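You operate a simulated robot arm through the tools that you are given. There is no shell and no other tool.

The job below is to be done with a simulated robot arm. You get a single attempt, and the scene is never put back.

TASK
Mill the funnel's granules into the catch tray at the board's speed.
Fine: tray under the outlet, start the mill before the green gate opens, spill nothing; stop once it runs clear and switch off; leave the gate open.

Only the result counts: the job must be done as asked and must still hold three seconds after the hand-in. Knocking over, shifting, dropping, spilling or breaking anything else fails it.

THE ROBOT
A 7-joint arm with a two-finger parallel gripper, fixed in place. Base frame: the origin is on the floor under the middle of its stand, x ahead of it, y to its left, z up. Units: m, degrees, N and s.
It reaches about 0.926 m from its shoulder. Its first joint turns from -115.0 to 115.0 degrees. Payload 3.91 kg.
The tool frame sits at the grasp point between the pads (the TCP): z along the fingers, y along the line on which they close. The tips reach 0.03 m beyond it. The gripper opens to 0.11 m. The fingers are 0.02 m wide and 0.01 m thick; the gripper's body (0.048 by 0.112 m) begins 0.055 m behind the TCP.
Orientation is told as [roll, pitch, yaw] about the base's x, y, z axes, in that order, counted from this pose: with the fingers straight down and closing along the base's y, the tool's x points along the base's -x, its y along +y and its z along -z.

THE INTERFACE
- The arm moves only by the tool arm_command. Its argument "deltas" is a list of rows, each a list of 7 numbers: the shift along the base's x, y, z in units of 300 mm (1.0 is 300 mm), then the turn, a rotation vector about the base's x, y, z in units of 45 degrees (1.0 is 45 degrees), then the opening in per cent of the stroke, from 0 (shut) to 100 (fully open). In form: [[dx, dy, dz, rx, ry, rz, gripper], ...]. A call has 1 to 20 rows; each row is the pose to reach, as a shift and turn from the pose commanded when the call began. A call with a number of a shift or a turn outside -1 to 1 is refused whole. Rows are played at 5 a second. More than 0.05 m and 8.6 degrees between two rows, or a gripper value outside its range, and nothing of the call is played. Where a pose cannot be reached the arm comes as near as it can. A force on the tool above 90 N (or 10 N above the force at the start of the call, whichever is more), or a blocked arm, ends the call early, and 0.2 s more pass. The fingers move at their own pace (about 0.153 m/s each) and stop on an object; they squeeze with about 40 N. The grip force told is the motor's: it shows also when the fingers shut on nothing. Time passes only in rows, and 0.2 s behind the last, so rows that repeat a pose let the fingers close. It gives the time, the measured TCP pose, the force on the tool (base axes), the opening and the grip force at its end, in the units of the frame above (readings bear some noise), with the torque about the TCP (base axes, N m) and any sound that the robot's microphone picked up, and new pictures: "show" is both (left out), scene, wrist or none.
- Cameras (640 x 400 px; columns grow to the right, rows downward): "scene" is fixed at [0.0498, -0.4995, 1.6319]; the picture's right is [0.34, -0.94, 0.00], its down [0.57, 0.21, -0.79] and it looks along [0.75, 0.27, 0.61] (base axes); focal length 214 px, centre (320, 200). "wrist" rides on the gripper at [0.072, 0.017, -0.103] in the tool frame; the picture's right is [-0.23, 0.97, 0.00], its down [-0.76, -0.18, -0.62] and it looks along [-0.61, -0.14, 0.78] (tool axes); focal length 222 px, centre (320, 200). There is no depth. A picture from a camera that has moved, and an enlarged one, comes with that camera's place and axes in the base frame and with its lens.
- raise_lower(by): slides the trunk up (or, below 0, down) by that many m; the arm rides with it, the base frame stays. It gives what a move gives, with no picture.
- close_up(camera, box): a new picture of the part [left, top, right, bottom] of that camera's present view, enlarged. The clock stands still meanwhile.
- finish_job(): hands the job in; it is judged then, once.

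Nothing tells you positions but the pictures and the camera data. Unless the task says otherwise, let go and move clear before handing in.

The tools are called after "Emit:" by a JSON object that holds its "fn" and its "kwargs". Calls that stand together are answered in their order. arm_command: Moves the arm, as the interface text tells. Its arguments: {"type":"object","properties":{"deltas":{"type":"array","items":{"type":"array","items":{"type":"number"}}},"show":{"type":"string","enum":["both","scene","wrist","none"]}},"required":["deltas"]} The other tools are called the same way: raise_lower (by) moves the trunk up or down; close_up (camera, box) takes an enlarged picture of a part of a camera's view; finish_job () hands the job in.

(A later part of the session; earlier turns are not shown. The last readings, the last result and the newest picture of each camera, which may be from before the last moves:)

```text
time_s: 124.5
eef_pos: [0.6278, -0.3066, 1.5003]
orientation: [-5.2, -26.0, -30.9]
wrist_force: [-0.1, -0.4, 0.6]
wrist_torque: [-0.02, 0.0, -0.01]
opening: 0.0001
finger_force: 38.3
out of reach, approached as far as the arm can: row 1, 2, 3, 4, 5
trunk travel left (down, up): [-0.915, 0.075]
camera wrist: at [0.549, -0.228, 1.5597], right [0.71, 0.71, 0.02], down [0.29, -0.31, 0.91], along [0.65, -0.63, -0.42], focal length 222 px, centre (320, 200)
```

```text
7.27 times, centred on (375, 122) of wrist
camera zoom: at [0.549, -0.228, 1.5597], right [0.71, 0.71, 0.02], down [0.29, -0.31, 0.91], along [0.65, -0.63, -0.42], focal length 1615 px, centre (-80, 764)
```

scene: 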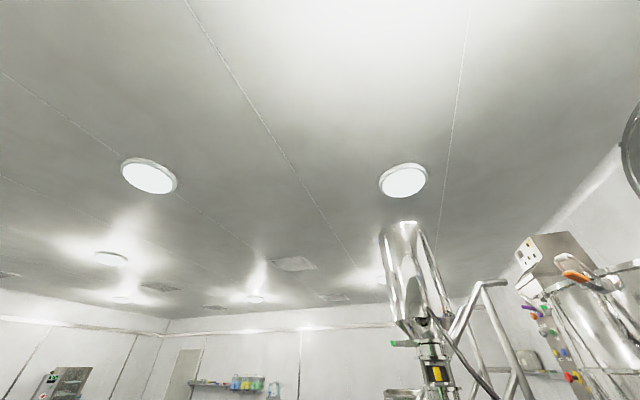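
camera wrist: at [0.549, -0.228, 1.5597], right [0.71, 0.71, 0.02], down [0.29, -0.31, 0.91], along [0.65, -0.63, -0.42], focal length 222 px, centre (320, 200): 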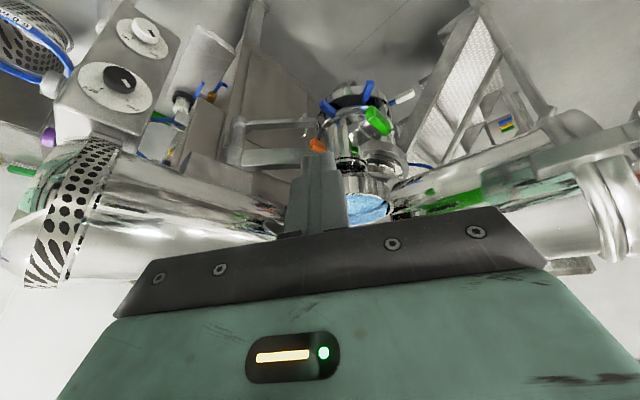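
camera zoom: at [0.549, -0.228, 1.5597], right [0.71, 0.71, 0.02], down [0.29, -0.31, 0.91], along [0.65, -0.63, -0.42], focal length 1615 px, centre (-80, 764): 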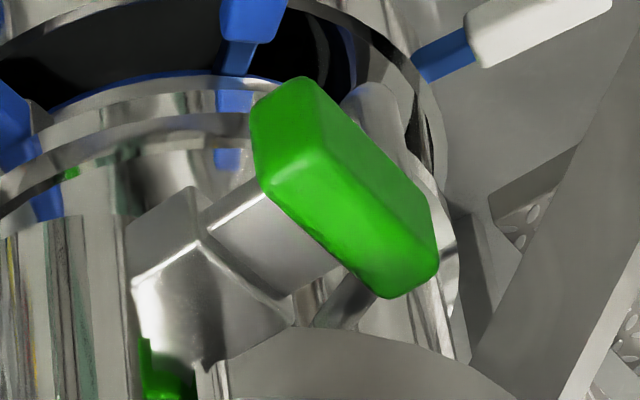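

The stem is a flat rectangular bar sliding through a square boss, so it's a slide gate that pulls outward (+y). Now I'll go back to the console to press START, retracing the clear path.

Emit:
{"fn": "arm_command", "kwargs": {"deltas": [[-0.13, 0, 0, 0, 0, 0.1, 0], [-0.26, -0.02, 0, 0, 0, 0.2, 0], [-0.39, -0.05, 0, 0, 0, 0.3, 0], [-0.52, -0.1, 0, 0, 0, 0.4, 0], [-0.65, -0.16, 0, 0, 0, 0.5, 0], [-0.78, -0.24, 0, 0, 0, 0.6, 0], [-0.9, -0.33, 0, 0, 0, 0.69, 0], [-0.98, -0.45, 0, 0, 0, 0.69, 0]], "show": "none"}}

Emit:
{"fn": "arm_command", "kwargs": {"deltas": [[0, -0.06, 0, 0.03, -0.14, 0, 0], [0, -0.12, 0, 0.05, -0.28, 0, 0], [0, -0.18, 0, 0.08, -0.42, 0, 0], [0, -0.24, 0, 0.11, -0.56, 0, 0], [0, -0.3, 0, 0.11, -0.69, 0, 0]], "show": "wrist"}}

```text
time_s: 126.3
eef_pos: [0.3362, -0.4453, 1.5013]
orientation: [-5.1, -26.1, 0.3]
wrist_force: [-0.7, -0.3, 0.0]
wrist_torque: [0.0, -0.01, -0.01]
opening: 0.0002
finger_force: 37.8
out of reach, approached as far as the arm can: row 3, 4, 5, 6
trunk travel left (down, up): [-0.915, 0.075]
```

```text
time_s: 127.5
eef_pos: [0.3364, -0.5351, 1.5002]
orientation: [3.2, -57.0, -5.5]
wrist_force: [-0.2, -0.1, 0.1]
wrist_torque: [-0.01, -0.01, -0.02]
opening: 0.0001
finger_force: 38.6
trunk travel left (down, up): [-0.915, 0.075]
camera wrist: at [0.2117, -0.5117, 1.4956], right [0.17, 0.96, 0.22], down [-0.12, -0.2, 0.97], along [0.98, -0.19, 0.08], focal length 222 px, centre (320, 200)
```

wrist: 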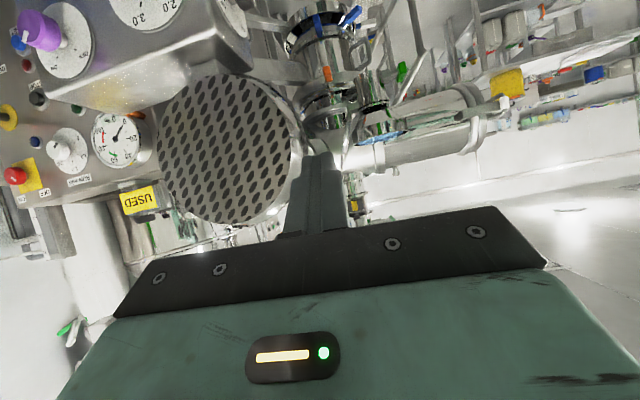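

Good posture. I'll lower the trunk and go in front of the START button.

Emit:
{"fn": "raise_lower", "kwargs": {"by": -0.3}}

Emit:
{"fn": "arm_command", "kwargs": {"deltas": [[-0.03, -0.08, -0.04, 0, 0, 0, 0], [-0.05, -0.16, -0.08, 0, 0, 0, 0], [-0.05, -0.24, -0.14, 0, 0, 0, 0], [-0.05, -0.32, -0.2, 0, 0, 0, 0], [-0.05, -0.4, -0.26, 0, 0, 0, 0], [-0.03, -0.465, -0.32, 0, 0, 0, 0]], "show": "wrist"}}

Emit:
{"fn": "close_up", "kwargs": {"camera": "wrist", "box": [200, 100, 440, 260]}}

```text
time_s: 130.5
eef_pos: [0.3362, -0.5352, 1.1995]
orientation: [3.2, -56.9, -5.6]
wrist_force: [0.2, -0.8, -0.6]
wrist_torque: [-0.05, -0.02, -0.04]
opening: 0.0001
finger_force: 37.0
trunk travel left (down, up): [-0.615, 0.375]
```

```text
time_s: 131.9
eef_pos: [0.3267, -0.6748, 1.103]
orientation: [3.2, -57.0, -5.6]
wrist_force: [0.3, 0.3, 0.3]
wrist_torque: [0.0, -0.02, -0.03]
opening: 0.0001
finger_force: 37.4
trunk travel left (down, up): [-0.615, 0.375]
camera wrist: at [0.2023, -0.6516, 1.099], right [0.17, 0.96, 0.22], down [-0.12, -0.2, 0.97], along [0.98, -0.19, 0.08], focal length 222 px, centre (320, 200)
```

wrist: 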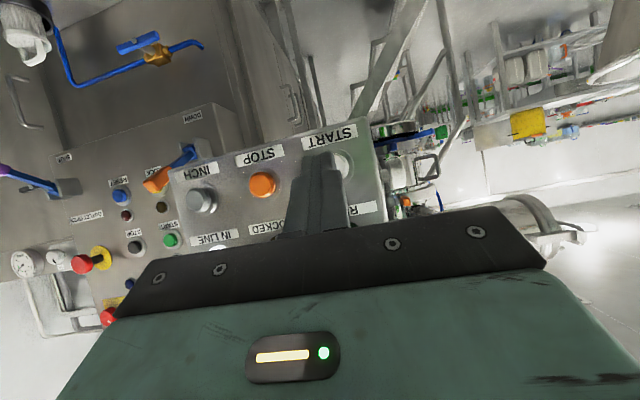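

```text
2.50 times, centred on (320, 180) of wrist
camera zoom: at [0.2023, -0.6516, 1.099], right [0.17, 0.96, 0.22], down [-0.12, -0.2, 0.97], along [0.98, -0.19, 0.08], focal length 555 px, centre (320, 250)
```

zoom: 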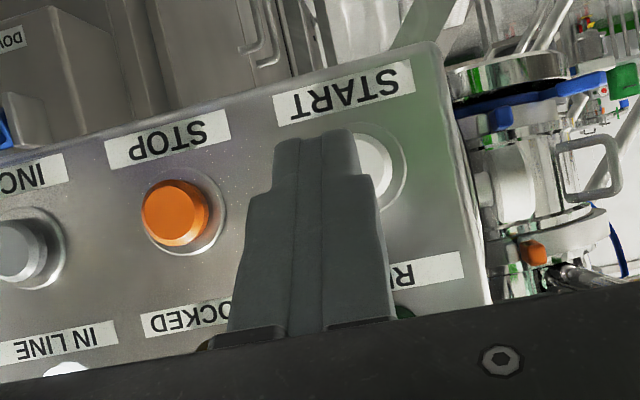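

The fingertips are in line with START. I'll advance and press gently, watching force and the RUN lamp.

Emit:
{"fn": "arm_command", "kwargs": {"deltas": [[0.08, 0, -0.01, 0, 0, 0, 0], [0.16, 0, -0.015, 0, 0, 0, 0], [0.22, 0, -0.015, 0, 0, 0, 0], [0.24, 0, -0.015, 0, 0, 0, 0], [0.255, 0, -0.015, 0, 0, 0, 0]], "show": "wrist"}}

```text
time_s: 133.1
eef_pos: [0.403, -0.6738, 1.1002]
orientation: [3.2, -56.8, -5.6]
wrist_force: [-0.5, 1.5, 1.3]
wrist_torque: [-0.01, 0.0, 0.02]
opening: 0.0
finger_force: 37.1
trunk travel left (down, up): [-0.615, 0.375]
camera wrist: at [0.2788, -0.6508, 1.0955], right [0.17, 0.96, 0.22], down [-0.12, -0.2, 0.97], along [0.98, -0.19, 0.08], focal length 222 px, centre (320, 200)
```

wrist: 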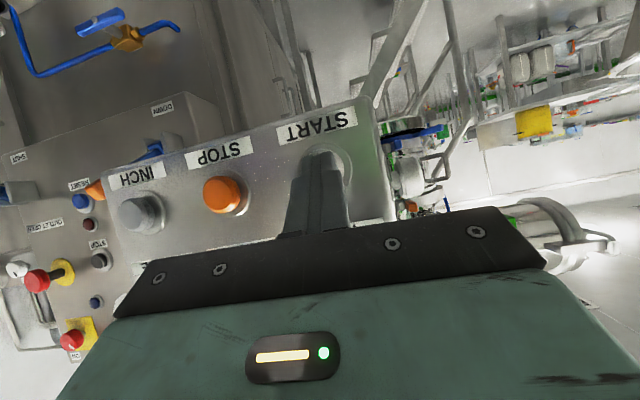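

Just short of contact. I'll press in 3 mm steps.

Emit:
{"fn": "arm_command", "kwargs": {"deltas": [[0.01, 0, 0, 0, 0, 0, 0], [0.02, 0, 0, 0, 0, 0, 0], [0.03, 0, 0, 0, 0, 0, 0], [0.04, 0, 0, 0, 0, 0, 0]], "show": "wrist"}}

```text
time_s: 134.1
eef_pos: [0.4102, -0.6738, 1.0992]
orientation: [3.2, -56.8, -5.9]
wrist_force: [-29.6, 10.6, 0.3]
wrist_torque: [0.05, 0.26, 0.36]
opening: 0.0
finger_force: 37.7
trunk travel left (down, up): [-0.615, 0.375]
heard: click
camera wrist: at [0.2856, -0.6505, 1.0959], right [0.18, 0.96, 0.22], down [-0.12, -0.2, 0.97], along [0.98, -0.2, 0.08], focal length 222 px, centre (320, 200)
```

wrist: 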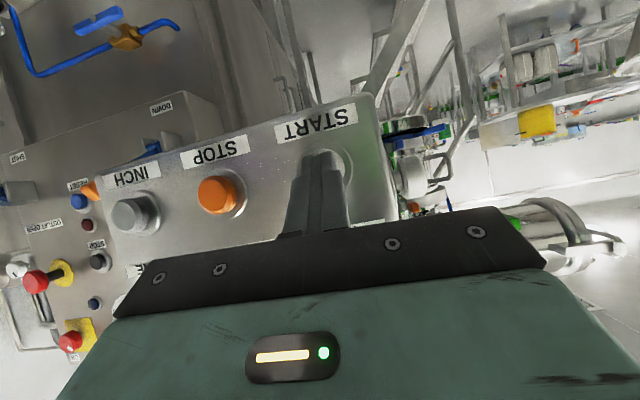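

I heard a click at 30 N. I'll back off and check the RUN lamp and the sound.

Emit:
{"fn": "arm_command", "kwargs": {"deltas": [[-0.05, 0, 0, 0, 0, 0, 0], [-0.15, 0, 0.03, 0, 0, 0, 0], [-0.25, 0, 0.1, 0, 0, 0, 0], [-0.3, 0.02, 0.2, 0, 0, 0, 0], [-0.3, 0.05, 0.3, 0, 0, 0, 0]], "show": "wrist"}}

Emit:
{"fn": "close_up", "kwargs": {"camera": "wrist", "box": [140, 0, 440, 200]}}

```text
time_s: 135.3
eef_pos: [0.3249, -0.6611, 1.1886]
orientation: [3.2, -56.9, -5.6]
wrist_force: [0.4, 0.3, 0.0]
wrist_torque: [0.02, -0.06, 0.06]
opening: 0.0
finger_force: 37.6
trunk travel left (down, up): [-0.615, 0.375]
camera wrist: at [0.2005, -0.6383, 1.1843], right [0.17, 0.96, 0.22], down [-0.12, -0.2, 0.97], along [0.98, -0.19, 0.08], focal length 222 px, centre (320, 200)
```

wrist: 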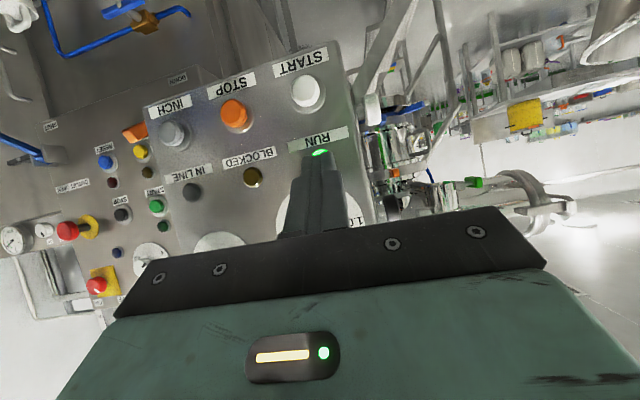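

```text
2.00 times, centred on (290, 100) of wrist
camera zoom: at [0.2005, -0.6383, 1.1843], right [0.17, 0.96, 0.22], down [-0.12, -0.2, 0.97], along [0.98, -0.19, 0.08], focal length 444 px, centre (380, 400)
```

zoom: 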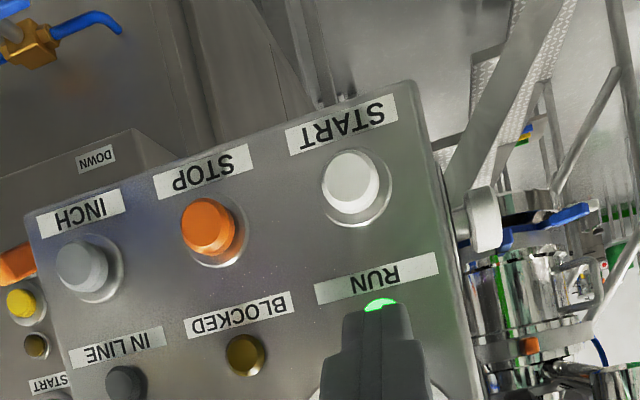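

RUN is lit, but IN LINE has gone dark now that it's running. Before opening the gate I'll re-check that the tray is still under the outlet.

Emit:
{"fn": "arm_command", "kwargs": {"deltas": [[0, 0.15, 0.05, 0, 0, 0, 0], [0, 0.3, 0.05, 0, 0, 0, 0], [0, 0.45, 0.05, 0, 0, 0, 0], [0, 0.6, 0.05, 0, 0, 0, 0], [0.03, 0.75, 0.03, 0, 0, 0, 0], [0.08, 0.88, 0.02, 0, 0, 0, 0], [0.16, 1.0, 0, 0, 0, 0, 0], [0.28, 1.0, 0, 0, 0, 0, 0], [0.38, 1.0, 0, 0, 0, 0, 0]], "show": "wrist"}}

Emit:
{"fn": "close_up", "kwargs": {"camera": "wrist", "box": [210, 100, 350, 200]}}

```text
time_s: 137.3
eef_pos: [0.4397, -0.3616, 1.1903]
orientation: [3.4, -56.9, -5.7]
wrist_force: [-0.4, -0.3, -0.2]
wrist_torque: [0.01, 0.0, 0.0]
opening: 0.0
finger_force: 37.5
out of reach, approached as far as the arm can: row 7, 8
trunk travel left (down, up): [-0.615, 0.375]
camera wrist: at [0.3149, -0.3377, 1.1841], right [0.17, 0.96, 0.22], down [-0.12, -0.2, 0.97], along [0.98, -0.19, 0.08], focal length 222 px, centre (320, 200)
```

wrist: 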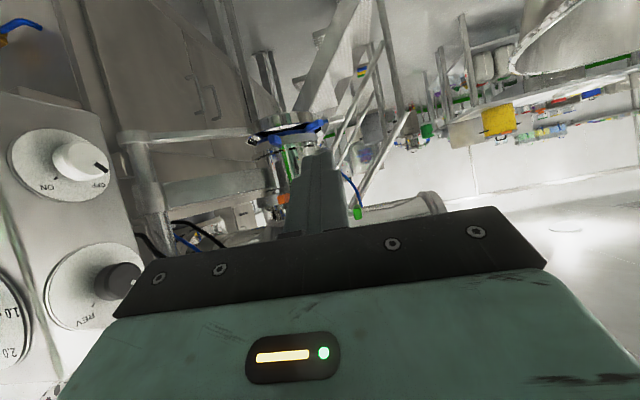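

```text
4.00 times, centred on (280, 150) of wrist
camera zoom: at [0.3149, -0.3377, 1.1841], right [0.17, 0.96, 0.22], down [-0.12, -0.2, 0.97], along [0.98, -0.19, 0.08], focal length 888 px, centre (480, 400)
```

zoom: 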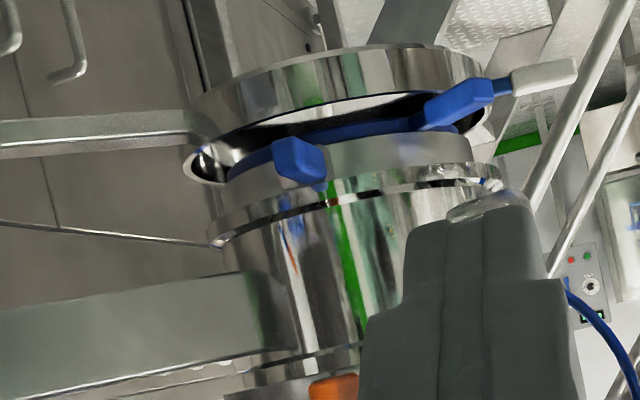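

The tray is well centred under the outlet ring, so the lamp is not about the tray having moved. The mill is running, so now the gate: I'll move toward it and set the hand level, rolled so the fingers close vertically on the green bar at (0.838, -0.361, 1.269).

Emit:
{"fn": "arm_command", "kwargs": {"deltas": [[0.07, 0.05, 0.03, 0, 0, -0.11, 0], [0.14, 0.1, 0.06, 0, 0, -0.22, 0], [0.22, 0.16, 0.09, 0, 0, -0.33, 0], [0.3, 0.22, 0.12, 0, 0, -0.44, 0], [0.38, 0.28, 0.15, 0, 0, -0.55, 0], [0.46, 0.34, 0.18, 0, 0, -0.66, 0], [0.54, 0.4, 0.2, 0, 0, -0.78, 0]], "show": "wrist"}}

```text
time_s: 138.9
eef_pos: [0.6059, -0.3374, 1.2379]
orientation: [1.3, -57.0, -37.1]
wrist_force: [0.0, -0.9, -0.7]
wrist_torque: [-0.02, -0.03, 0.01]
opening: 0.0
finger_force: 37.8
out of reach, approached as far as the arm can: row 1, 2, 3, 4, 5, 6, 7
trunk travel left (down, up): [-0.615, 0.375]
camera wrist: at [0.5134, -0.2493, 1.2343], right [0.67, 0.71, 0.2], down [-0.2, -0.09, 0.98], along [0.72, -0.69, 0.08], focal length 222 px, centre (320, 200)
```

wrist: 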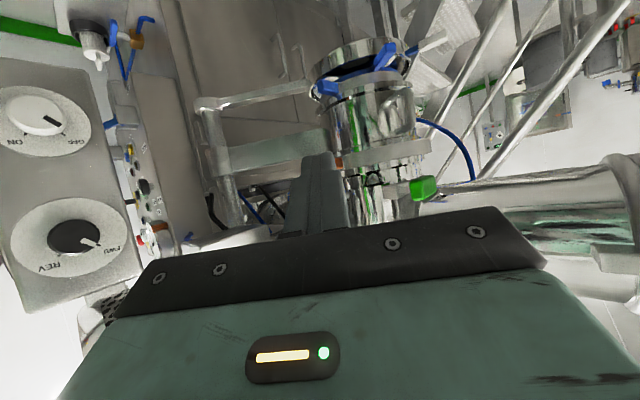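

I'm at the arm's near limit here, so I'll rotate level while moving out toward the gate.

Emit:
{"fn": "arm_command", "kwargs": {"deltas": [[0.08, 0.02, 0.02, -0.07, -0.09, 0, 0], [0.16, 0.05, 0.04, -0.14, -0.18, 0, 0], [0.24, 0.09, 0.06, -0.21, -0.28, 0, 0], [0.3, 0.13, 0.08, -0.28, -0.37, 0, 20], [0.35, 0.17, 0.1, -0.35, -0.47, 0, 40], [0.38, 0.2, 0.11, -0.42, -0.56, 0, 60]], "show": "wrist"}}

```text
time_s: 140.3
eef_pos: [0.7195, -0.2761, 1.2697]
orientation: [53.3, -87.3, -90.2]
wrist_force: [-1.1, -0.2, -0.9]
wrist_torque: [-0.02, 0.0, -0.01]
opening: 0.0659
finger_force: 0.1
out of reach, approached as far as the arm can: row 1, 2, 3
trunk travel left (down, up): [-0.615, 0.375]
camera wrist: at [0.6474, -0.1978, 1.1998], right [0.58, 0.77, 0.26], down [-0.61, 0.2, 0.77], along [0.54, -0.61, 0.58], focal length 222 px, centre (320, 200)
```

wrist: 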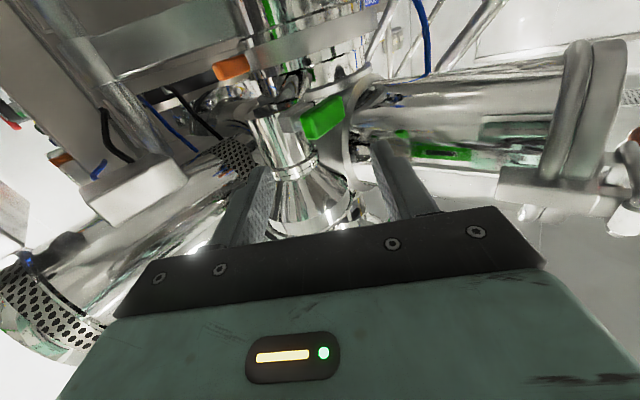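

The hand is level, pointing at the gate, which is ~0.13 m ahead. Now I'll roll 90° about the finger axis so the fingers close vertically, with the camera swinging to the free +y side.

Emit:
{"fn": "arm_command", "kwargs": {"deltas": [[0, 0, 0, 0.14, -0.105, 0, 60], [0, 0, 0, 0.28, -0.21, 0, 60], [0, 0, 0, 0.42, -0.315, 0, 60], [0, 0, 0, 0.56, -0.42, 0, 60], [0, 0, 0, 0.7, -0.525, 0, 60], [0, 0, 0, 0.8, -0.6, 0, 60]], "show": "none"}}

Emit:
{"fn": "arm_command", "kwargs": {"deltas": [[0, 0, 0, 0.14, -0.105, 0, 60], [0, 0, 0, 0.28, -0.21, 0, 60], [0, 0, 0, 0.42, -0.315, 0, 60], [0, 0, 0, 0.56, -0.42, 0, 60], [0, 0, 0, 0.7, -0.525, 0, 60], [0, 0, 0, 0.8, -0.6, 0, 60]], "show": "wrist"}}

Emit:
{"fn": "close_up", "kwargs": {"camera": "wrist", "box": [220, 60, 440, 230]}}

```text
time_s: 141.9
eef_pos: [0.6222, -0.4173, 1.3193]
orientation: [96.9, -49.7, -150.6]
wrist_force: [0.2, -0.2, -1.4]
wrist_torque: [0.0, 0.02, 0.03]
opening: 0.0662
finger_force: 0.1
out of reach, approached as far as the arm can: row 4, 5, 6
trunk travel left (down, up): [-0.615, 0.375]
stopped in row 6: the arm was blocked; the commanded pose is now the measured one
```

```text
time_s: 143.3
eef_pos: [0.6108, -0.4102, 1.3384]
orientation: [73.2, -14.1, -138.0]
wrist_force: [0.0, -0.4, -1.0]
wrist_torque: [-0.06, -0.01, -0.01]
opening: 0.066
finger_force: 0.0
out of reach, approached as far as the arm can: row 3, 4, 5, 6
trunk travel left (down, up): [-0.615, 0.375]
camera wrist: at [0.6089, -0.2854, 1.3652], right [0.19, -0.21, 0.96], down [-0.98, -0.01, 0.19], along [-0.03, -0.98, -0.2], focal length 222 px, centre (320, 200)
```

wrist: 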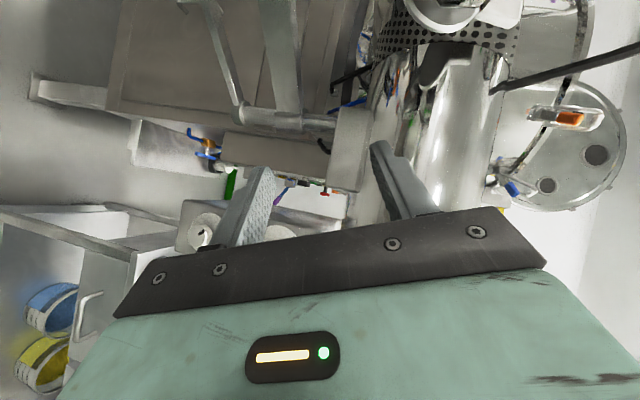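

```text
2.35 times, centred on (330, 145) of wrist
camera zoom: at [0.6089, -0.2854, 1.3652], right [0.19, -0.21, 0.96], down [-0.98, -0.01, 0.19], along [-0.03, -0.98, -0.2], focal length 523 px, centre (296, 329)
```

zoom: 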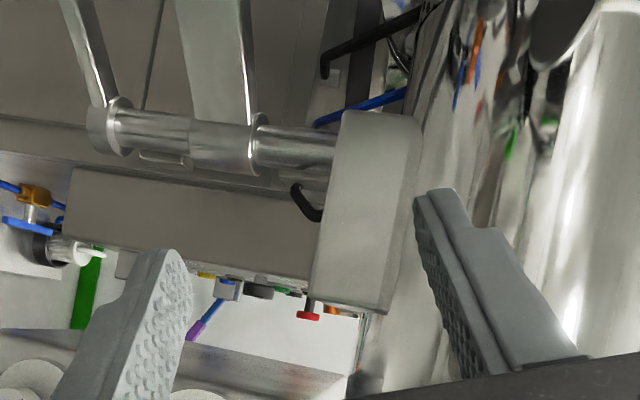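

That roll drove the arm into an awkward, drifting pose (no contact). I'll undo it and use a simpler grasp: come from the +y side with no roll, fingers closing along x on the ends of the bar, then pull straight back.

Emit:
{"fn": "arm_command", "kwargs": {"deltas": [[0, 0.05, 0, -0.08, 0.1, 0.04, 60], [0, 0.1, 0, -0.16, 0.2, 0.07, 60], [0, 0.15, 0, -0.24, 0.31, 0.11, 60], [0.02, 0.2, 0, -0.32, 0.42, 0.15, 60], [0.04, 0.25, 0, -0.4, 0.52, 0.19, 60], [0.06, 0.3, 0, -0.49, 0.63, 0.23, 60], [0.08, 0.35, 0, -0.58, 0.75, 0.27, 60]], "show": "both"}}

```text
time_s: 144.9
eef_pos: [0.6463, -0.3115, 1.3188]
orientation: [73.4, -49.2, -125.9]
wrist_force: [0.6, -0.4, 0.2]
wrist_torque: [-0.03, -0.02, 0.02]
opening: 0.066
finger_force: 0.1
out of reach, approached as far as the arm can: row 1, 2
trunk travel left (down, up): [-0.615, 0.375]
camera wrist: at [0.6183, -0.1906, 1.2933], right [0.55, 0.29, 0.78], down [-0.81, -0.02, 0.58], along [0.18, -0.96, 0.23], focal length 222 px, centre (320, 200)
```

scene: 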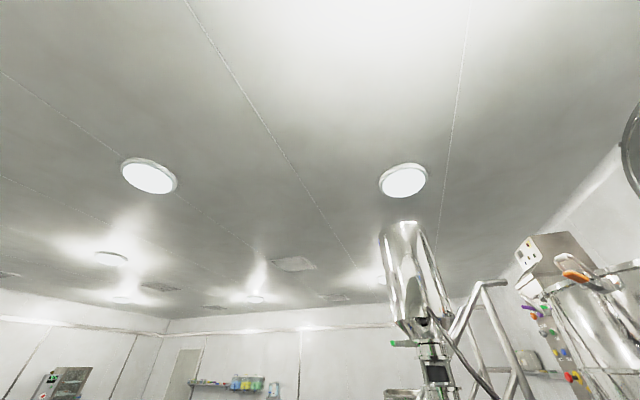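
wrist: 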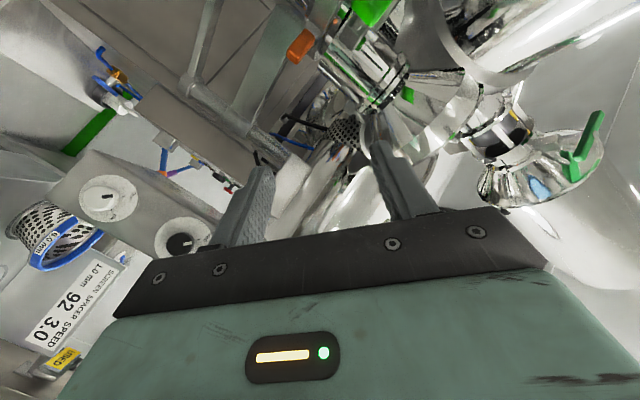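

Recovering well. I'll finish un-rolling (another ~38°) while moving toward +y.

Emit:
{"fn": "arm_command", "kwargs": {"deltas": [[0.03, 0.06, 0, -0.09, 0.1, 0.025, 60], [0.06, 0.12, 0, -0.18, 0.21, 0.05, 60], [0.09, 0.18, 0, -0.27, 0.31, 0.075, 60], [0.12, 0.24, 0, -0.36, 0.41, 0.1, 60], [0.15, 0.3, 0, -0.45, 0.52, 0.127, 60], [0.18, 0.36, 0, -0.54, 0.62, 0.15, 60]], "show": "wrist"}}

```text
time_s: 146.3
eef_pos: [0.6991, -0.2048, 1.3198]
orientation: [9.7, -79.0, -58.6]
wrist_force: [-0.7, 0.1, -0.1]
wrist_torque: [0.04, -0.01, 0.01]
opening: 0.0658
finger_force: 0.1
trunk travel left (down, up): [-0.615, 0.375]
camera wrist: at [0.6384, -0.1061, 1.2682], right [0.76, 0.6, 0.25], down [-0.46, 0.22, 0.86], along [0.46, -0.77, 0.44], focal length 222 px, centre (320, 200)
```

wrist: 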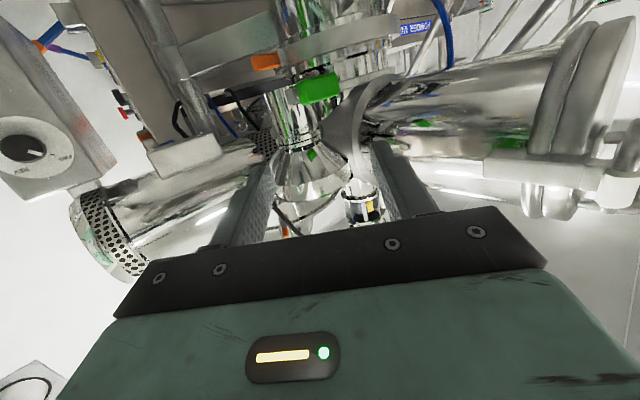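

Good, an unflagged natural pose. I'll raise the trunk a little for reach and swing the hand to point along -y at the bar, stopping ~9 cm short.

Emit:
{"fn": "raise_lower", "kwargs": {"by": 0.1}}

Emit:
{"fn": "arm_command", "kwargs": {"deltas": [[0.05, 0.0, -0.05, 0, 0, -0.1, 60], [0.1, 0.0, -0.1, 0, 0, -0.2, 60], [0.16, 0.0, -0.16, 0, 0, -0.3, 60], [0.22, -0.02, -0.22, 0, 0, -0.4, 60], [0.28, -0.05, -0.28, 0, 0, -0.5, 60], [0.34, -0.1, -0.34, 0, 0, -0.6, 60], [0.39, -0.16, -0.4, 0, 0, -0.7, 60], [0.437, -0.227, -0.447, 0, 0, -0.8, 60]], "show": "wrist"}}

Emit:
{"fn": "close_up", "kwargs": {"camera": "wrist", "box": [200, 60, 440, 240]}}

```text
time_s: 147.6
eef_pos: [0.698, -0.2054, 1.4193]
orientation: [10.1, -78.9, -59.1]
wrist_force: [-1.0, 0.1, 0.1]
wrist_torque: [-0.01, 0.0, -0.02]
opening: 0.0658
finger_force: 0.1
trunk travel left (down, up): [-0.715, 0.275]
```

```text
time_s: 149.4
eef_pos: [0.8311, -0.2741, 1.2865]
orientation: [10.2, -78.8, -95.2]
wrist_force: [-0.6, 0.8, -0.2]
wrist_torque: [0.03, -0.01, 0.02]
opening: 0.0657
finger_force: 0.0
trunk travel left (down, up): [-0.715, 0.275]
camera wrist: at [0.8407, -0.1573, 1.2342], right [0.97, 0.04, 0.26], down [-0.25, 0.45, 0.86], along [-0.08, -0.89, 0.44], focal length 222 px, centre (320, 200)
```

wrist: 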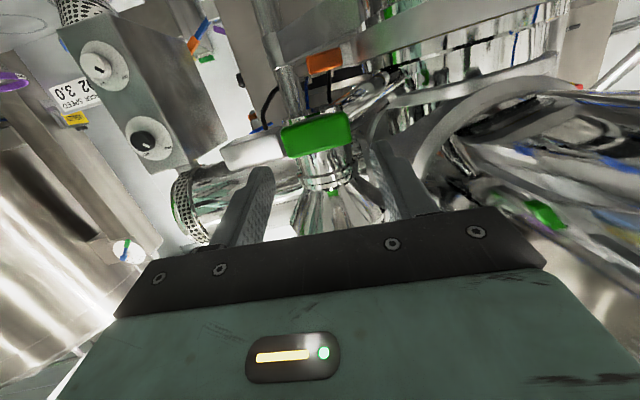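

```text
2.22 times, centred on (320, 150) of wrist
camera zoom: at [0.8407, -0.1573, 1.2342], right [0.97, 0.04, 0.26], down [-0.25, 0.45, 0.86], along [-0.08, -0.89, 0.44], focal length 494 px, centre (320, 311)
```

zoom: 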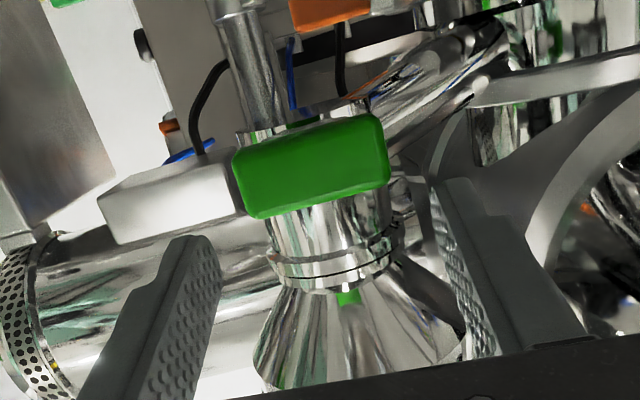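

The green bar is right ahead: 0.06 m long in x, 0.03 m high, centred at (0.837, -0.36, 1.269), with the fingers aligned. I'll open wide and move in around it.

Emit:
{"fn": "arm_command", "kwargs": {"deltas": [[0.018, 0, -0.02, 0, 0, 0, 95], [0.018, 0, -0.04, 0, 0, 0, 95], [0.018, -0.06, -0.048, 0, 0, 0, 95], [0.018, -0.12, -0.048, 0, 0, 0, 95], [0.018, -0.18, -0.048, 0, 0, 0, 95], [0.018, -0.238, -0.048, 0, 0, 0, 95]], "show": "wrist"}}

```text
time_s: 150.8
eef_pos: [0.8356, -0.3432, 1.2703]
orientation: [10.1, -78.9, -95.0]
wrist_force: [-0.2, 0.6, 0.1]
wrist_torque: [0.03, 0.01, -0.01]
opening: 0.1045
finger_force: 0.1
trunk travel left (down, up): [-0.715, 0.275]
camera wrist: at [0.8457, -0.2272, 1.2187], right [0.97, 0.04, 0.26], down [-0.25, 0.45, 0.86], along [-0.08, -0.89, 0.44], focal length 222 px, centre (320, 200)
```

wrist: 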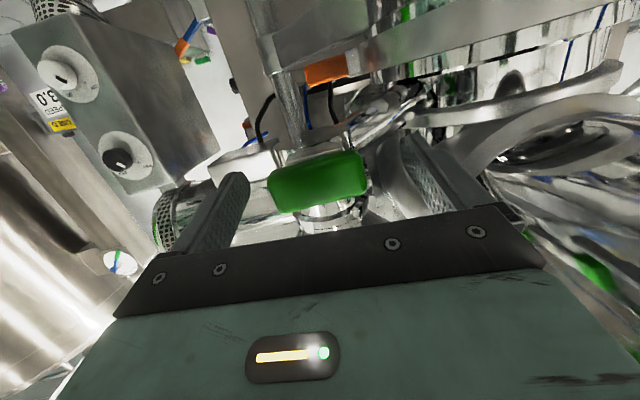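

The bar is between the open fingers. I'll close on it.

Emit:
{"fn": "arm_command", "kwargs": {"deltas": [[0, 0, 0, 0, 0, 0, 60], [0, 0, 0, 0, 0, 0, 35], [0, 0, 0, 0, 0, 0, 35], [0, 0, 0, 0, 0, 0, 35]], "show": "wrist"}}

```text
time_s: 151.8
eef_pos: [0.834, -0.3442, 1.2703]
orientation: [9.6, -78.8, -94.8]
wrist_force: [-26.3, 4.0, -8.8]
wrist_torque: [0.38, 1.2, -1.35]
opening: 0.0615
finger_force: 45.2
trunk travel left (down, up): [-0.715, 0.275]
camera wrist: at [0.8435, -0.2281, 1.2186], right [0.97, 0.03, 0.25], down [-0.24, 0.45, 0.86], along [-0.09, -0.89, 0.44], focal length 222 px, centre (320, 200)
```

wrist: 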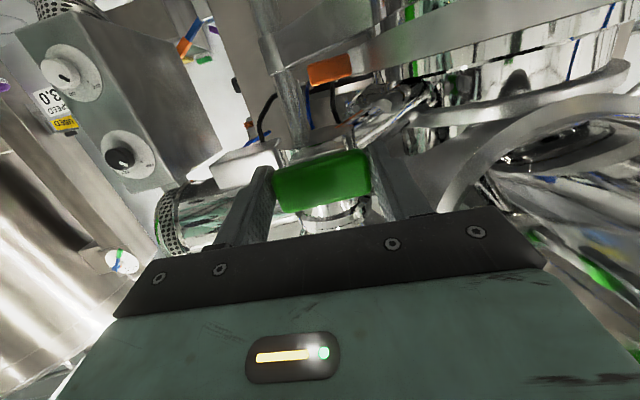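

Gripped (45 N, opening 0.0615). I'll pull straight out along +y in small steps and watch the force.

Emit:
{"fn": "arm_command", "kwargs": {"deltas": [[-0.007, 0.02, 0, 0, 0, 0, 35], [-0.009, 0.04, 0, 0, 0, 0, 35], [-0.009, 0.06, 0, 0, 0, 0, 35], [-0.009, 0.08, 0, 0, 0, 0, 35]], "show": "wrist"}}

```text
time_s: 152.8
eef_pos: [0.8334, -0.32, 1.2693]
orientation: [10.0, -78.9, -94.8]
wrist_force: [-14.4, -0.9, -11.6]
wrist_torque: [-0.44, 0.7, -0.23]
opening: 0.0616
finger_force: 44.8
trunk travel left (down, up): [-0.715, 0.275]
camera wrist: at [0.8428, -0.2038, 1.2188], right [0.97, 0.04, 0.26], down [-0.25, 0.45, 0.86], along [-0.08, -0.89, 0.44], focal length 222 px, centre (320, 200)
```

wrist: 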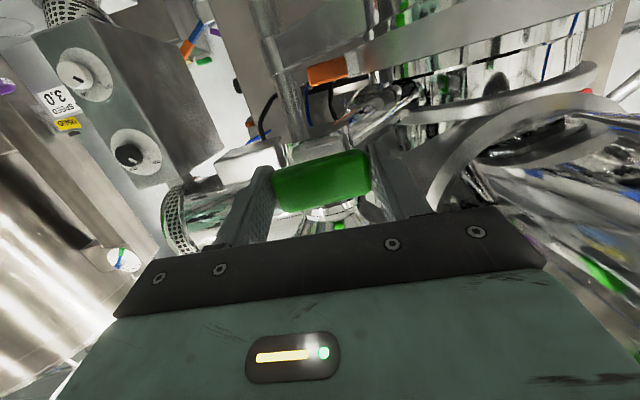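

The gate slides with the hand, with little force. I'll keep pulling until it reaches its stop.

Emit:
{"fn": "arm_command", "kwargs": {"deltas": [[-0.003, 0.03, 0, 0, 0, 0, 35], [-0.005, 0.06, 0, 0, 0, 0, 35], [-0.005, 0.09, 0, 0, 0, 0, 35], [-0.005, 0.12, 0, 0, 0, 0, 35], [-0.005, 0.14, 0, 0, 0, 0, 35]], "show": "wrist"}}

Emit:
{"fn": "close_up", "kwargs": {"camera": "wrist", "box": [200, 60, 440, 240]}}

```text
time_s: 154.0
eef_pos: [0.8342, -0.2736, 1.2728]
orientation: [11.7, -78.7, -96.0]
wrist_force: [0.9, 1.3, 0.8]
wrist_torque: [0.08, 0.04, -0.08]
opening: 0.0388
finger_force: 0.0
trunk travel left (down, up): [-0.715, 0.275]
camera wrist: at [0.8423, -0.1568, 1.2216], right [0.96, 0.05, 0.26], down [-0.25, 0.44, 0.86], along [-0.07, -0.9, 0.44], focal length 222 px, centre (320, 200)
```

wrist: 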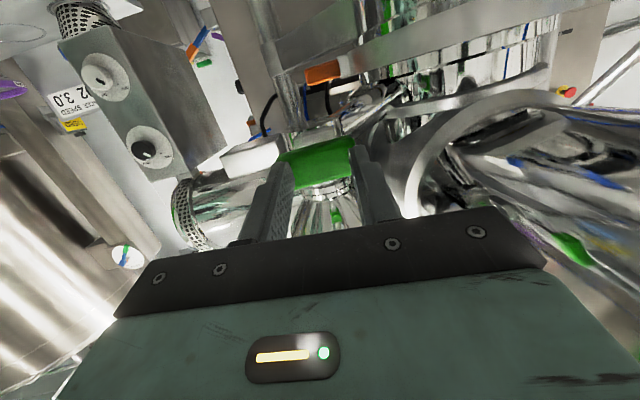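

```text
2.22 times, centred on (320, 150) of wrist
camera zoom: at [0.8423, -0.1568, 1.2216], right [0.96, 0.05, 0.26], down [-0.25, 0.44, 0.86], along [-0.07, -0.9, 0.44], focal length 494 px, centre (320, 311)
```

zoom: 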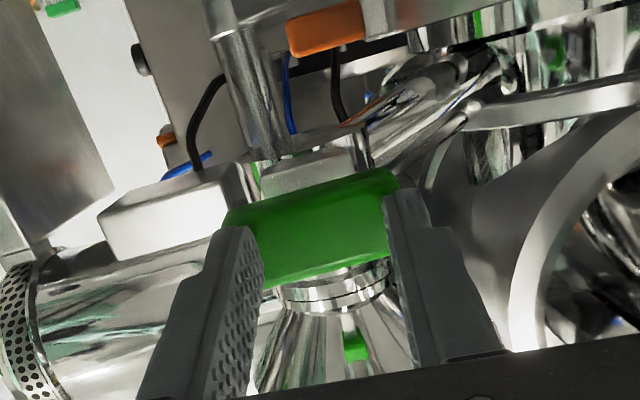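

The fingers slipped off, and the bar's front face is now at y≈-0.318, about 33 mm of travel. I'll re-grip to check whether that's the end stop.

Emit:
{"fn": "arm_command", "kwargs": {"deltas": [[0, 0.02, 0, 0, 0, 0, 95], [0, 0.02, 0, 0, 0, 0, 95], [0, 0.02, 0, 0, 0, 0, 95], [0.003, -0.06, -0.005, 0, 0, 0, 95], [0.003, -0.12, -0.01, 0, 0, 0, 95], [0.003, -0.135, -0.01, 0, 0, 0, 95], [0.0, -0.135, -0.01, 0, 0, 0, 60], [0.0, -0.135, -0.01, 0, 0, 0, 35], [0.0, -0.135, -0.01, 0, 0, 0, 35], [0.0, -0.135, -0.01, 0, 0, 0, 35]], "show": "wrist"}}

```text
time_s: 156.2
eef_pos: [0.8347, -0.3173, 1.2691]
orientation: [9.9, -78.9, -94.7]
wrist_force: [33.5, -6.8, 10.8]
wrist_torque: [0.13, 0.89, -0.18]
opening: 0.0615
finger_force: 44.9
trunk travel left (down, up): [-0.715, 0.275]
camera wrist: at [0.8435, -0.202, 1.2164], right [0.97, 0.04, 0.26], down [-0.25, 0.45, 0.86], along [-0.08, -0.89, 0.44], focal length 222 px, centre (320, 200)
```

wrist: 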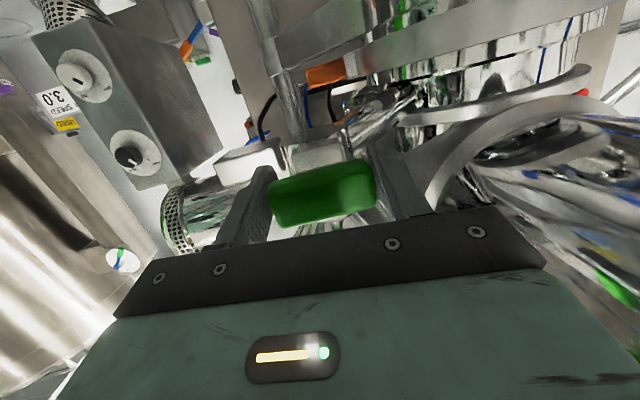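

Gripped again. I'll pull 9 mm gently and read the force.

Emit:
{"fn": "arm_command", "kwargs": {"deltas": [[0.005, 0.01, 0, 0, 0, 0, 35], [0.007, 0.02, 0, 0, 0, 0, 35], [0.007, 0.03, 0, 0, 0, 0, 35]], "show": "wrist"}}

```text
time_s: 157.0
eef_pos: [0.8352, -0.3121, 1.2665]
orientation: [9.2, -78.9, -94.5]
wrist_force: [32.0, -32.1, 6.9]
wrist_torque: [0.01, 0.82, -0.76]
opening: 0.0617
finger_force: 44.7
trunk travel left (down, up): [-0.715, 0.275]
camera wrist: at [0.844, -0.1971, 1.215], right [0.97, 0.04, 0.25], down [-0.24, 0.45, 0.86], along [-0.08, -0.89, 0.44], focal length 222 px, centre (320, 200)
```

wrist: 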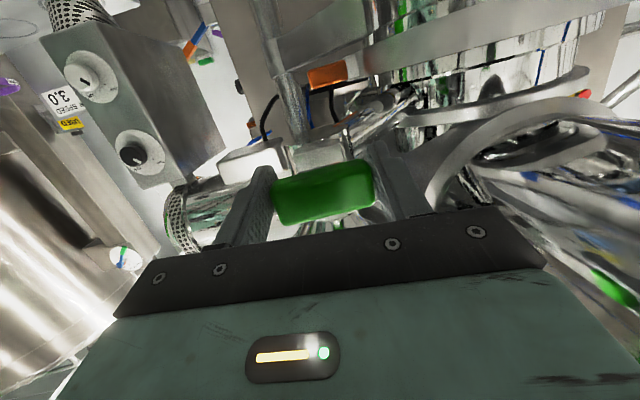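

Pulling now meets 32 N after 5 mm, so the gate is at its open stop. I'll release, back off, and check that the granules are flowing.

Emit:
{"fn": "arm_command", "kwargs": {"deltas": [[0, -0.015, 0, 0, 0, 0, 35], [0, -0.015, 0, 0, 0, 0, 70], [0, -0.015, 0, 0, 0, 0, 95], [0, -0.015, 0, 0, 0, 0, 95], [0, 0.05, 0.01, 0, 0, 0, 95], [0, 0.15, 0.02, 0, 0, 0, 95], [0, 0.25, 0.05, 0, 0, 0, 95], [0, 0.35, 0.1, 0, 0, 0, 95]], "show": "wrist"}}

Emit:
{"fn": "close_up", "kwargs": {"camera": "wrist", "box": [220, 40, 440, 220]}}

```text
time_s: 158.8
eef_pos: [0.8345, -0.2051, 1.2958]
orientation: [10.2, -78.9, -95.2]
wrist_force: [-0.6, -1.0, 0.4]
wrist_torque: [0.0, 0.02, 0.0]
opening: 0.1046
finger_force: 0.0
trunk travel left (down, up): [-0.715, 0.275]
camera wrist: at [0.8436, -0.0888, 1.2448], right [0.97, 0.04, 0.26], down [-0.25, 0.45, 0.86], along [-0.08, -0.89, 0.44], focal length 222 px, centre (320, 200)
```

wrist: 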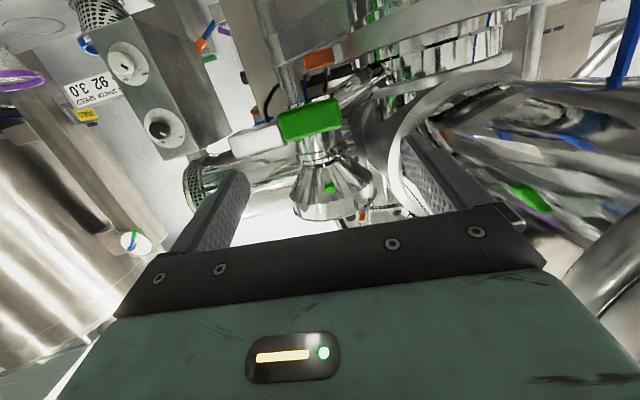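

```text
2.22 times, centred on (330, 130) of wrist
camera zoom: at [0.8436, -0.0888, 1.2448], right [0.97, 0.04, 0.26], down [-0.25, 0.45, 0.86], along [-0.08, -0.89, 0.44], focal length 494 px, centre (298, 356)
```

zoom: 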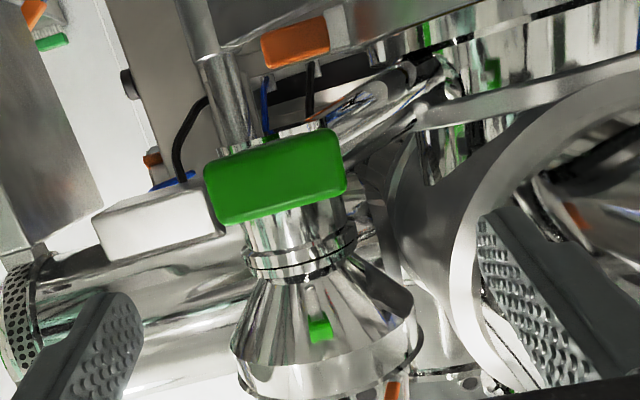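

I'll rise up and tilt down to look into the funnel and see how far it has emptied.

Emit:
{"fn": "raise_lower", "kwargs": {"by": 0.25}}

Emit:
{"fn": "arm_command", "kwargs": {"deltas": [[0, 0.03, 0, 0.16, -0.014, 0, 60], [0, 0.06, 0, 0.32, -0.028, 0, 30], [0, 0.06, 0, 0.48, -0.042, 0, 0], [0, 0.06, 0, 0.64, -0.056, 0, 0], [0, 0.06, 0, 0.8, -0.07, 0, 0], [0, 0.06, 0, 0.95, -0.083, 0, 0]], "show": "wrist"}}

Emit:
{"fn": "close_up", "kwargs": {"camera": "wrist", "box": [220, 40, 420, 220]}}

```text
time_s: 161.4
eef_pos: [0.8345, -0.2041, 1.5467]
orientation: [10.2, -78.9, -95.1]
wrist_force: [-0.4, 0.2, -0.2]
wrist_torque: [-0.04, 0.03, -0.02]
opening: 0.1046
finger_force: 0.1
trunk travel left (down, up): [-0.965, 0.025]
```

```text
time_s: 162.8
eef_pos: [0.8346, -0.1841, 1.546]
orientation: [10.0, -35.9, -95.0]
wrist_force: [-0.4, 1.0, 1.3]
wrist_torque: [0.02, 0.01, -0.01]
opening: 0.0001
finger_force: 37.1
trunk travel left (down, up): [-0.965, 0.025]
camera wrist: at [0.8439, -0.0659, 1.5883], right [0.95, -0.17, 0.27], down [-0.31, -0.25, 0.92], along [-0.09, -0.95, -0.29], focal length 222 px, centre (320, 200)
```

wrist: 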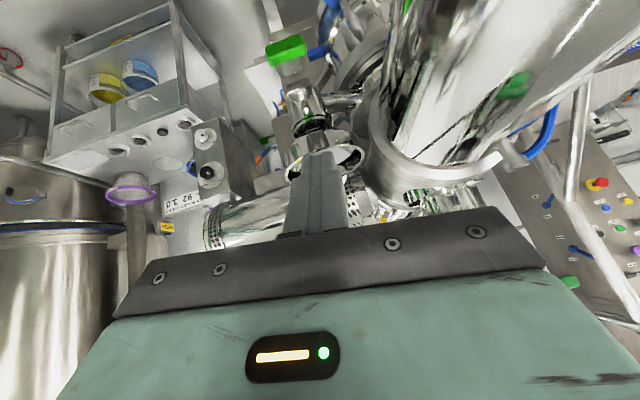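

```text
2.22 times, centred on (320, 130) of wrist
camera zoom: at [0.8439, -0.0659, 1.5883], right [0.95, -0.17, 0.27], down [-0.31, -0.25, 0.92], along [-0.09, -0.95, -0.29], focal length 494 px, centre (320, 356)
```

zoom: 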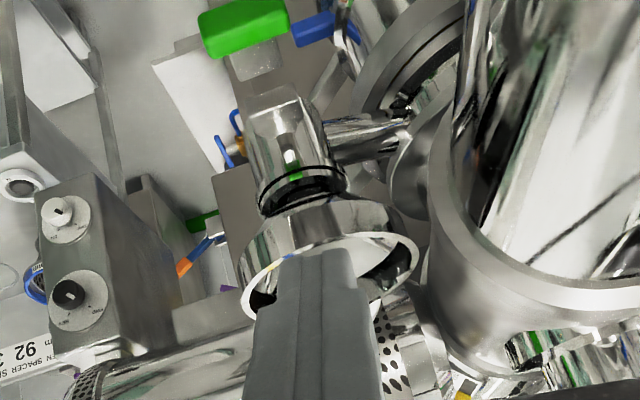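

The funnel already looks empty of blue. I'll shift slightly to see inside without the fingers in the way.

Emit:
{"fn": "arm_command", "kwargs": {"deltas": [[-0.1, 0, 0, 0, 0, 0, 0], [-0.2, 0, 0, 0, 0, 0, 0], [-0.3, 0.02, 0, 0, 0, 0, 0]], "show": "wrist"}}

Emit:
{"fn": "close_up", "kwargs": {"camera": "wrist", "box": [280, 60, 460, 220]}}

```text
time_s: 163.6
eef_pos: [0.7444, -0.182, 1.5456]
orientation: [10.0, -36.0, -95.0]
wrist_force: [-1.2, -0.3, 0.8]
wrist_torque: [0.0, -0.02, 0.0]
opening: 0.0
finger_force: 37.3
trunk travel left (down, up): [-0.965, 0.025]
camera wrist: at [0.7538, -0.0606, 1.5876], right [0.95, -0.17, 0.27], down [-0.31, -0.25, 0.92], along [-0.09, -0.95, -0.29], focal length 222 px, centre (320, 200)
```

wrist: 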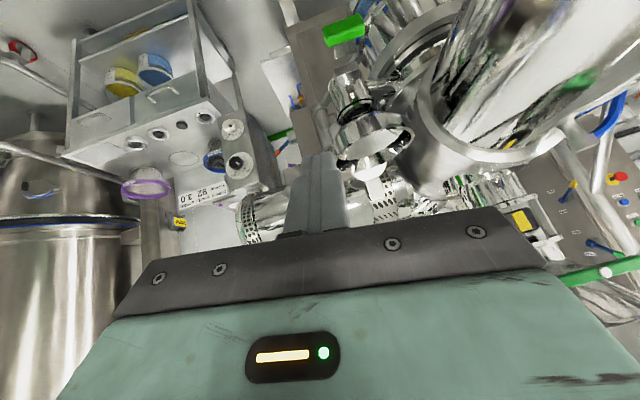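

```text
2.50 times, centred on (370, 140) of wrist
camera zoom: at [0.7538, -0.0606, 1.5876], right [0.95, -0.17, 0.27], down [-0.31, -0.25, 0.92], along [-0.09, -0.95, -0.29], focal length 555 px, centre (195, 350)
```

zoom: 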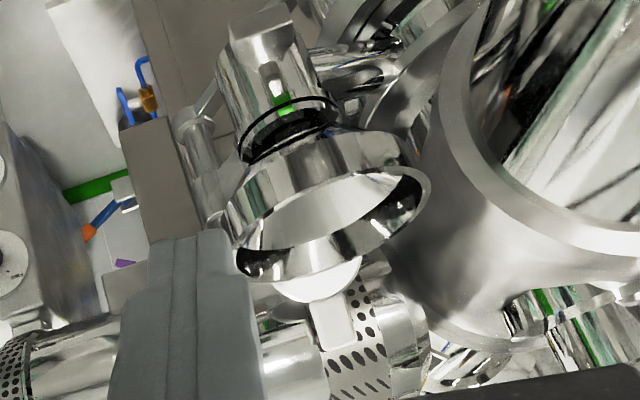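

The funnel interior is bare metal, so it has emptied into the mill. Next I'll look at the tray and outlet to see when discharge has finished.

Emit:
{"fn": "arm_command", "kwargs": {"deltas": [[0, 0, 0, 0, 0, 0.15, 0], [0, 0, 0, 0, 0, 0.3, 0], [0, 0.02, 0, 0, 0, 0.45, 0], [0.02, 0.04, 0, 0, 0, 0.6, 0], [0.04, 0.06, 0, 0, 0, 0.75, 0], [0.06, 0.08, 0, 0, 0, 0.9, 0], [0.08, 0.1, 0, 0, 0, 1.0, 0]], "show": "none"}}

Emit:
{"fn": "raise_lower", "kwargs": {"by": -0.3}}

Emit:
{"fn": "arm_command", "kwargs": {"deltas": [[0, 0, 0, 0, 0, 0, 0]], "show": "wrist"}}

Emit:
{"fn": "close_up", "kwargs": {"camera": "wrist", "box": [180, 40, 420, 220]}}

```text
time_s: 165.2
eef_pos: [0.767, -0.1502, 1.5463]
orientation: [10.0, -36.1, -49.9]
wrist_force: [-0.2, -0.2, -0.7]
wrist_torque: [-0.01, -0.01, -0.02]
opening: 0.0
finger_force: 37.6
trunk travel left (down, up): [-0.965, 0.025]
```

```text
time_s: 168.2
eef_pos: [0.7685, -0.1506, 1.2455]
orientation: [10.2, -36.0, -50.0]
wrist_force: [-0.5, -1.0, -1.3]
wrist_torque: [0.01, 0.02, -0.02]
opening: 0.0002
finger_force: 37.9
trunk travel left (down, up): [-0.665, 0.325]
```

```text
time_s: 168.6
eef_pos: [0.7681, -0.1491, 1.2465]
orientation: [10.1, -36.1, -50.0]
wrist_force: [-0.1, -0.6, -0.2]
wrist_torque: [-0.01, 0.02, -0.01]
opening: 0.0
finger_force: 37.9
trunk travel left (down, up): [-0.665, 0.325]
camera wrist: at [0.69, -0.0587, 1.2873], right [0.79, 0.55, 0.27], down [-0.04, -0.39, 0.92], along [0.61, -0.74, -0.29], focal length 222 px, centre (320, 200)
```

wrist: 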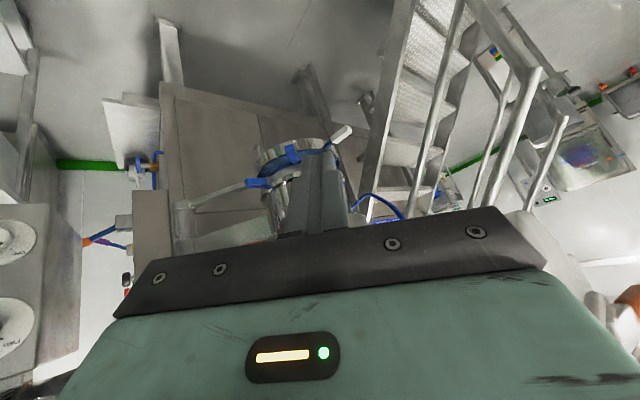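

```text
2.22 times, centred on (300, 130) of wrist
camera zoom: at [0.69, -0.0587, 1.2873], right [0.79, 0.55, 0.27], down [-0.04, -0.39, 0.92], along [0.61, -0.74, -0.29], focal length 494 px, centre (364, 356)
```

zoom: 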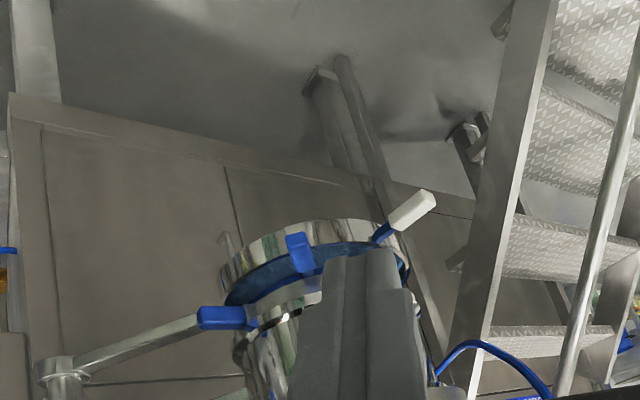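

The tray now contains blue material. I'll zoom in closely.

Emit:
{"fn": "close_up", "kwargs": {"camera": "wrist", "box": [245, 125, 355, 195]}}

Emit:
{"fn": "arm_command", "kwargs": {"deltas": [[0, 0, 0, 0, 0, 0, 0], [0, 0, 0, 0, 0, 0, 0], [0, 0, 0, 0, 0, 0, 0], [0, 0, 0, 0, 0, 0, 0], [0, 0, 0, 0, 0, 0, 0], [0, 0, 0, 0, 0, 0, 0], [0, 0, 0, 0, 0, 0, 0], [0, 0, 0, 0, 0, 0, 0], [0, 0, 0, 0, 0, 0, 0], [0, 0, 0, 0, 0, 0, 0]], "show": "none"}}

Emit:
{"fn": "close_up", "kwargs": {"camera": "wrist", "box": [245, 125, 355, 195]}}

```text
5.71 times, centred on (300, 160) of wrist
camera zoom: at [0.69, -0.0587, 1.2873], right [0.79, 0.55, 0.27], down [-0.04, -0.39, 0.92], along [0.61, -0.74, -0.29], focal length 1269 px, centre (434, 429)
```

zoom: 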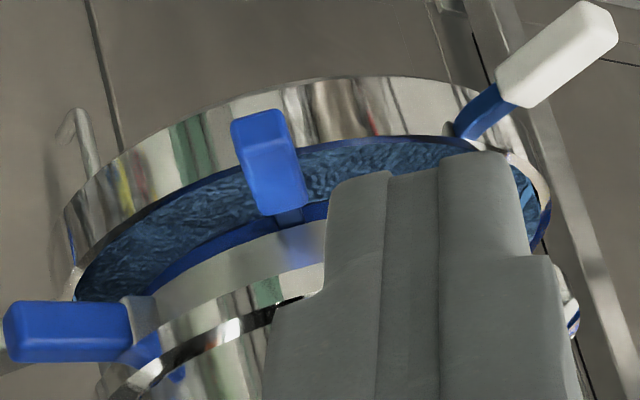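

```text
time_s: 170.8
eef_pos: [0.7676, -0.1495, 1.2457]
orientation: [10.1, -36.1, -50.0]
wrist_force: [0.1, 0.5, -0.1]
wrist_torque: [0.03, 0.03, -0.04]
opening: 0.0001
finger_force: 37.7
trunk travel left (down, up): [-0.665, 0.325]
```

```text
5.71 times, centred on (300, 160) of wrist
camera zoom: at [0.69, -0.0587, 1.2872], right [0.79, 0.55, 0.27], down [-0.04, -0.39, 0.92], along [0.61, -0.74, -0.29], focal length 1269 px, centre (434, 429)
```

zoom: 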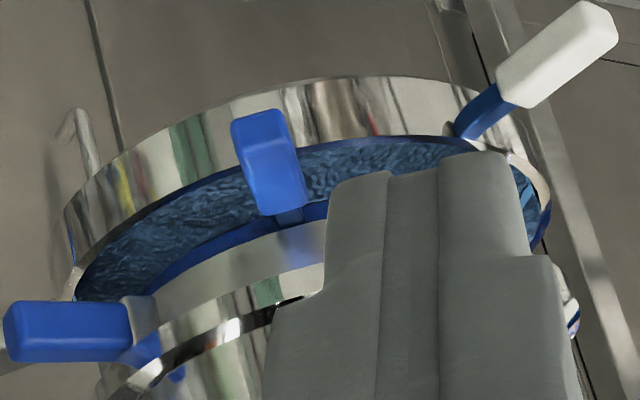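

The tray holds a steady bed of milled granules, unchanged over 2 s, and the funnel is empty, so it has run clear. I'll head back to the console to press STOP.

Emit:
{"fn": "arm_command", "kwargs": {"deltas": [[-0.1, -0.04, 0, 0, 0, 0.12, 0], [-0.2, -0.08, 0.01, 0, 0, 0.24, 0], [-0.3, -0.13, 0.02, 0, 0, 0.36, 0], [-0.4, -0.2, 0.03, 0, 0, 0.48, 0], [-0.5, -0.27, 0.04, 0, 0, 0.6, 0], [-0.6, -0.35, 0.05, 0, 0, 0.72, 0], [-0.7, -0.44, 0.06, 0, 0, 0.84, 0], [-0.8, -0.54, 0.07, 0, 0, 0.95, 0], [-0.9, -0.64, 0.08, 0, 0, 1.0, 0]], "show": "wrist"}}

```text
time_s: 172.8
eef_pos: [0.5051, -0.3423, 1.2657]
orientation: [10.2, -35.3, -4.9]
wrist_force: [-1.2, -0.5, -0.1]
wrist_torque: [-0.02, -0.01, 0.02]
opening: 0.0
finger_force: 37.4
trunk travel left (down, up): [-0.665, 0.325]
camera wrist: at [0.3865, -0.3337, 1.3083], right [0.17, 0.95, 0.27], down [0.26, -0.31, 0.91], along [0.95, -0.08, -0.3], focal length 222 px, centre (320, 200)
```

wrist: 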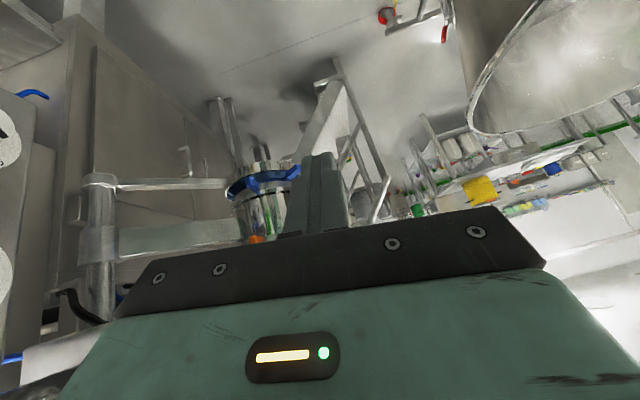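

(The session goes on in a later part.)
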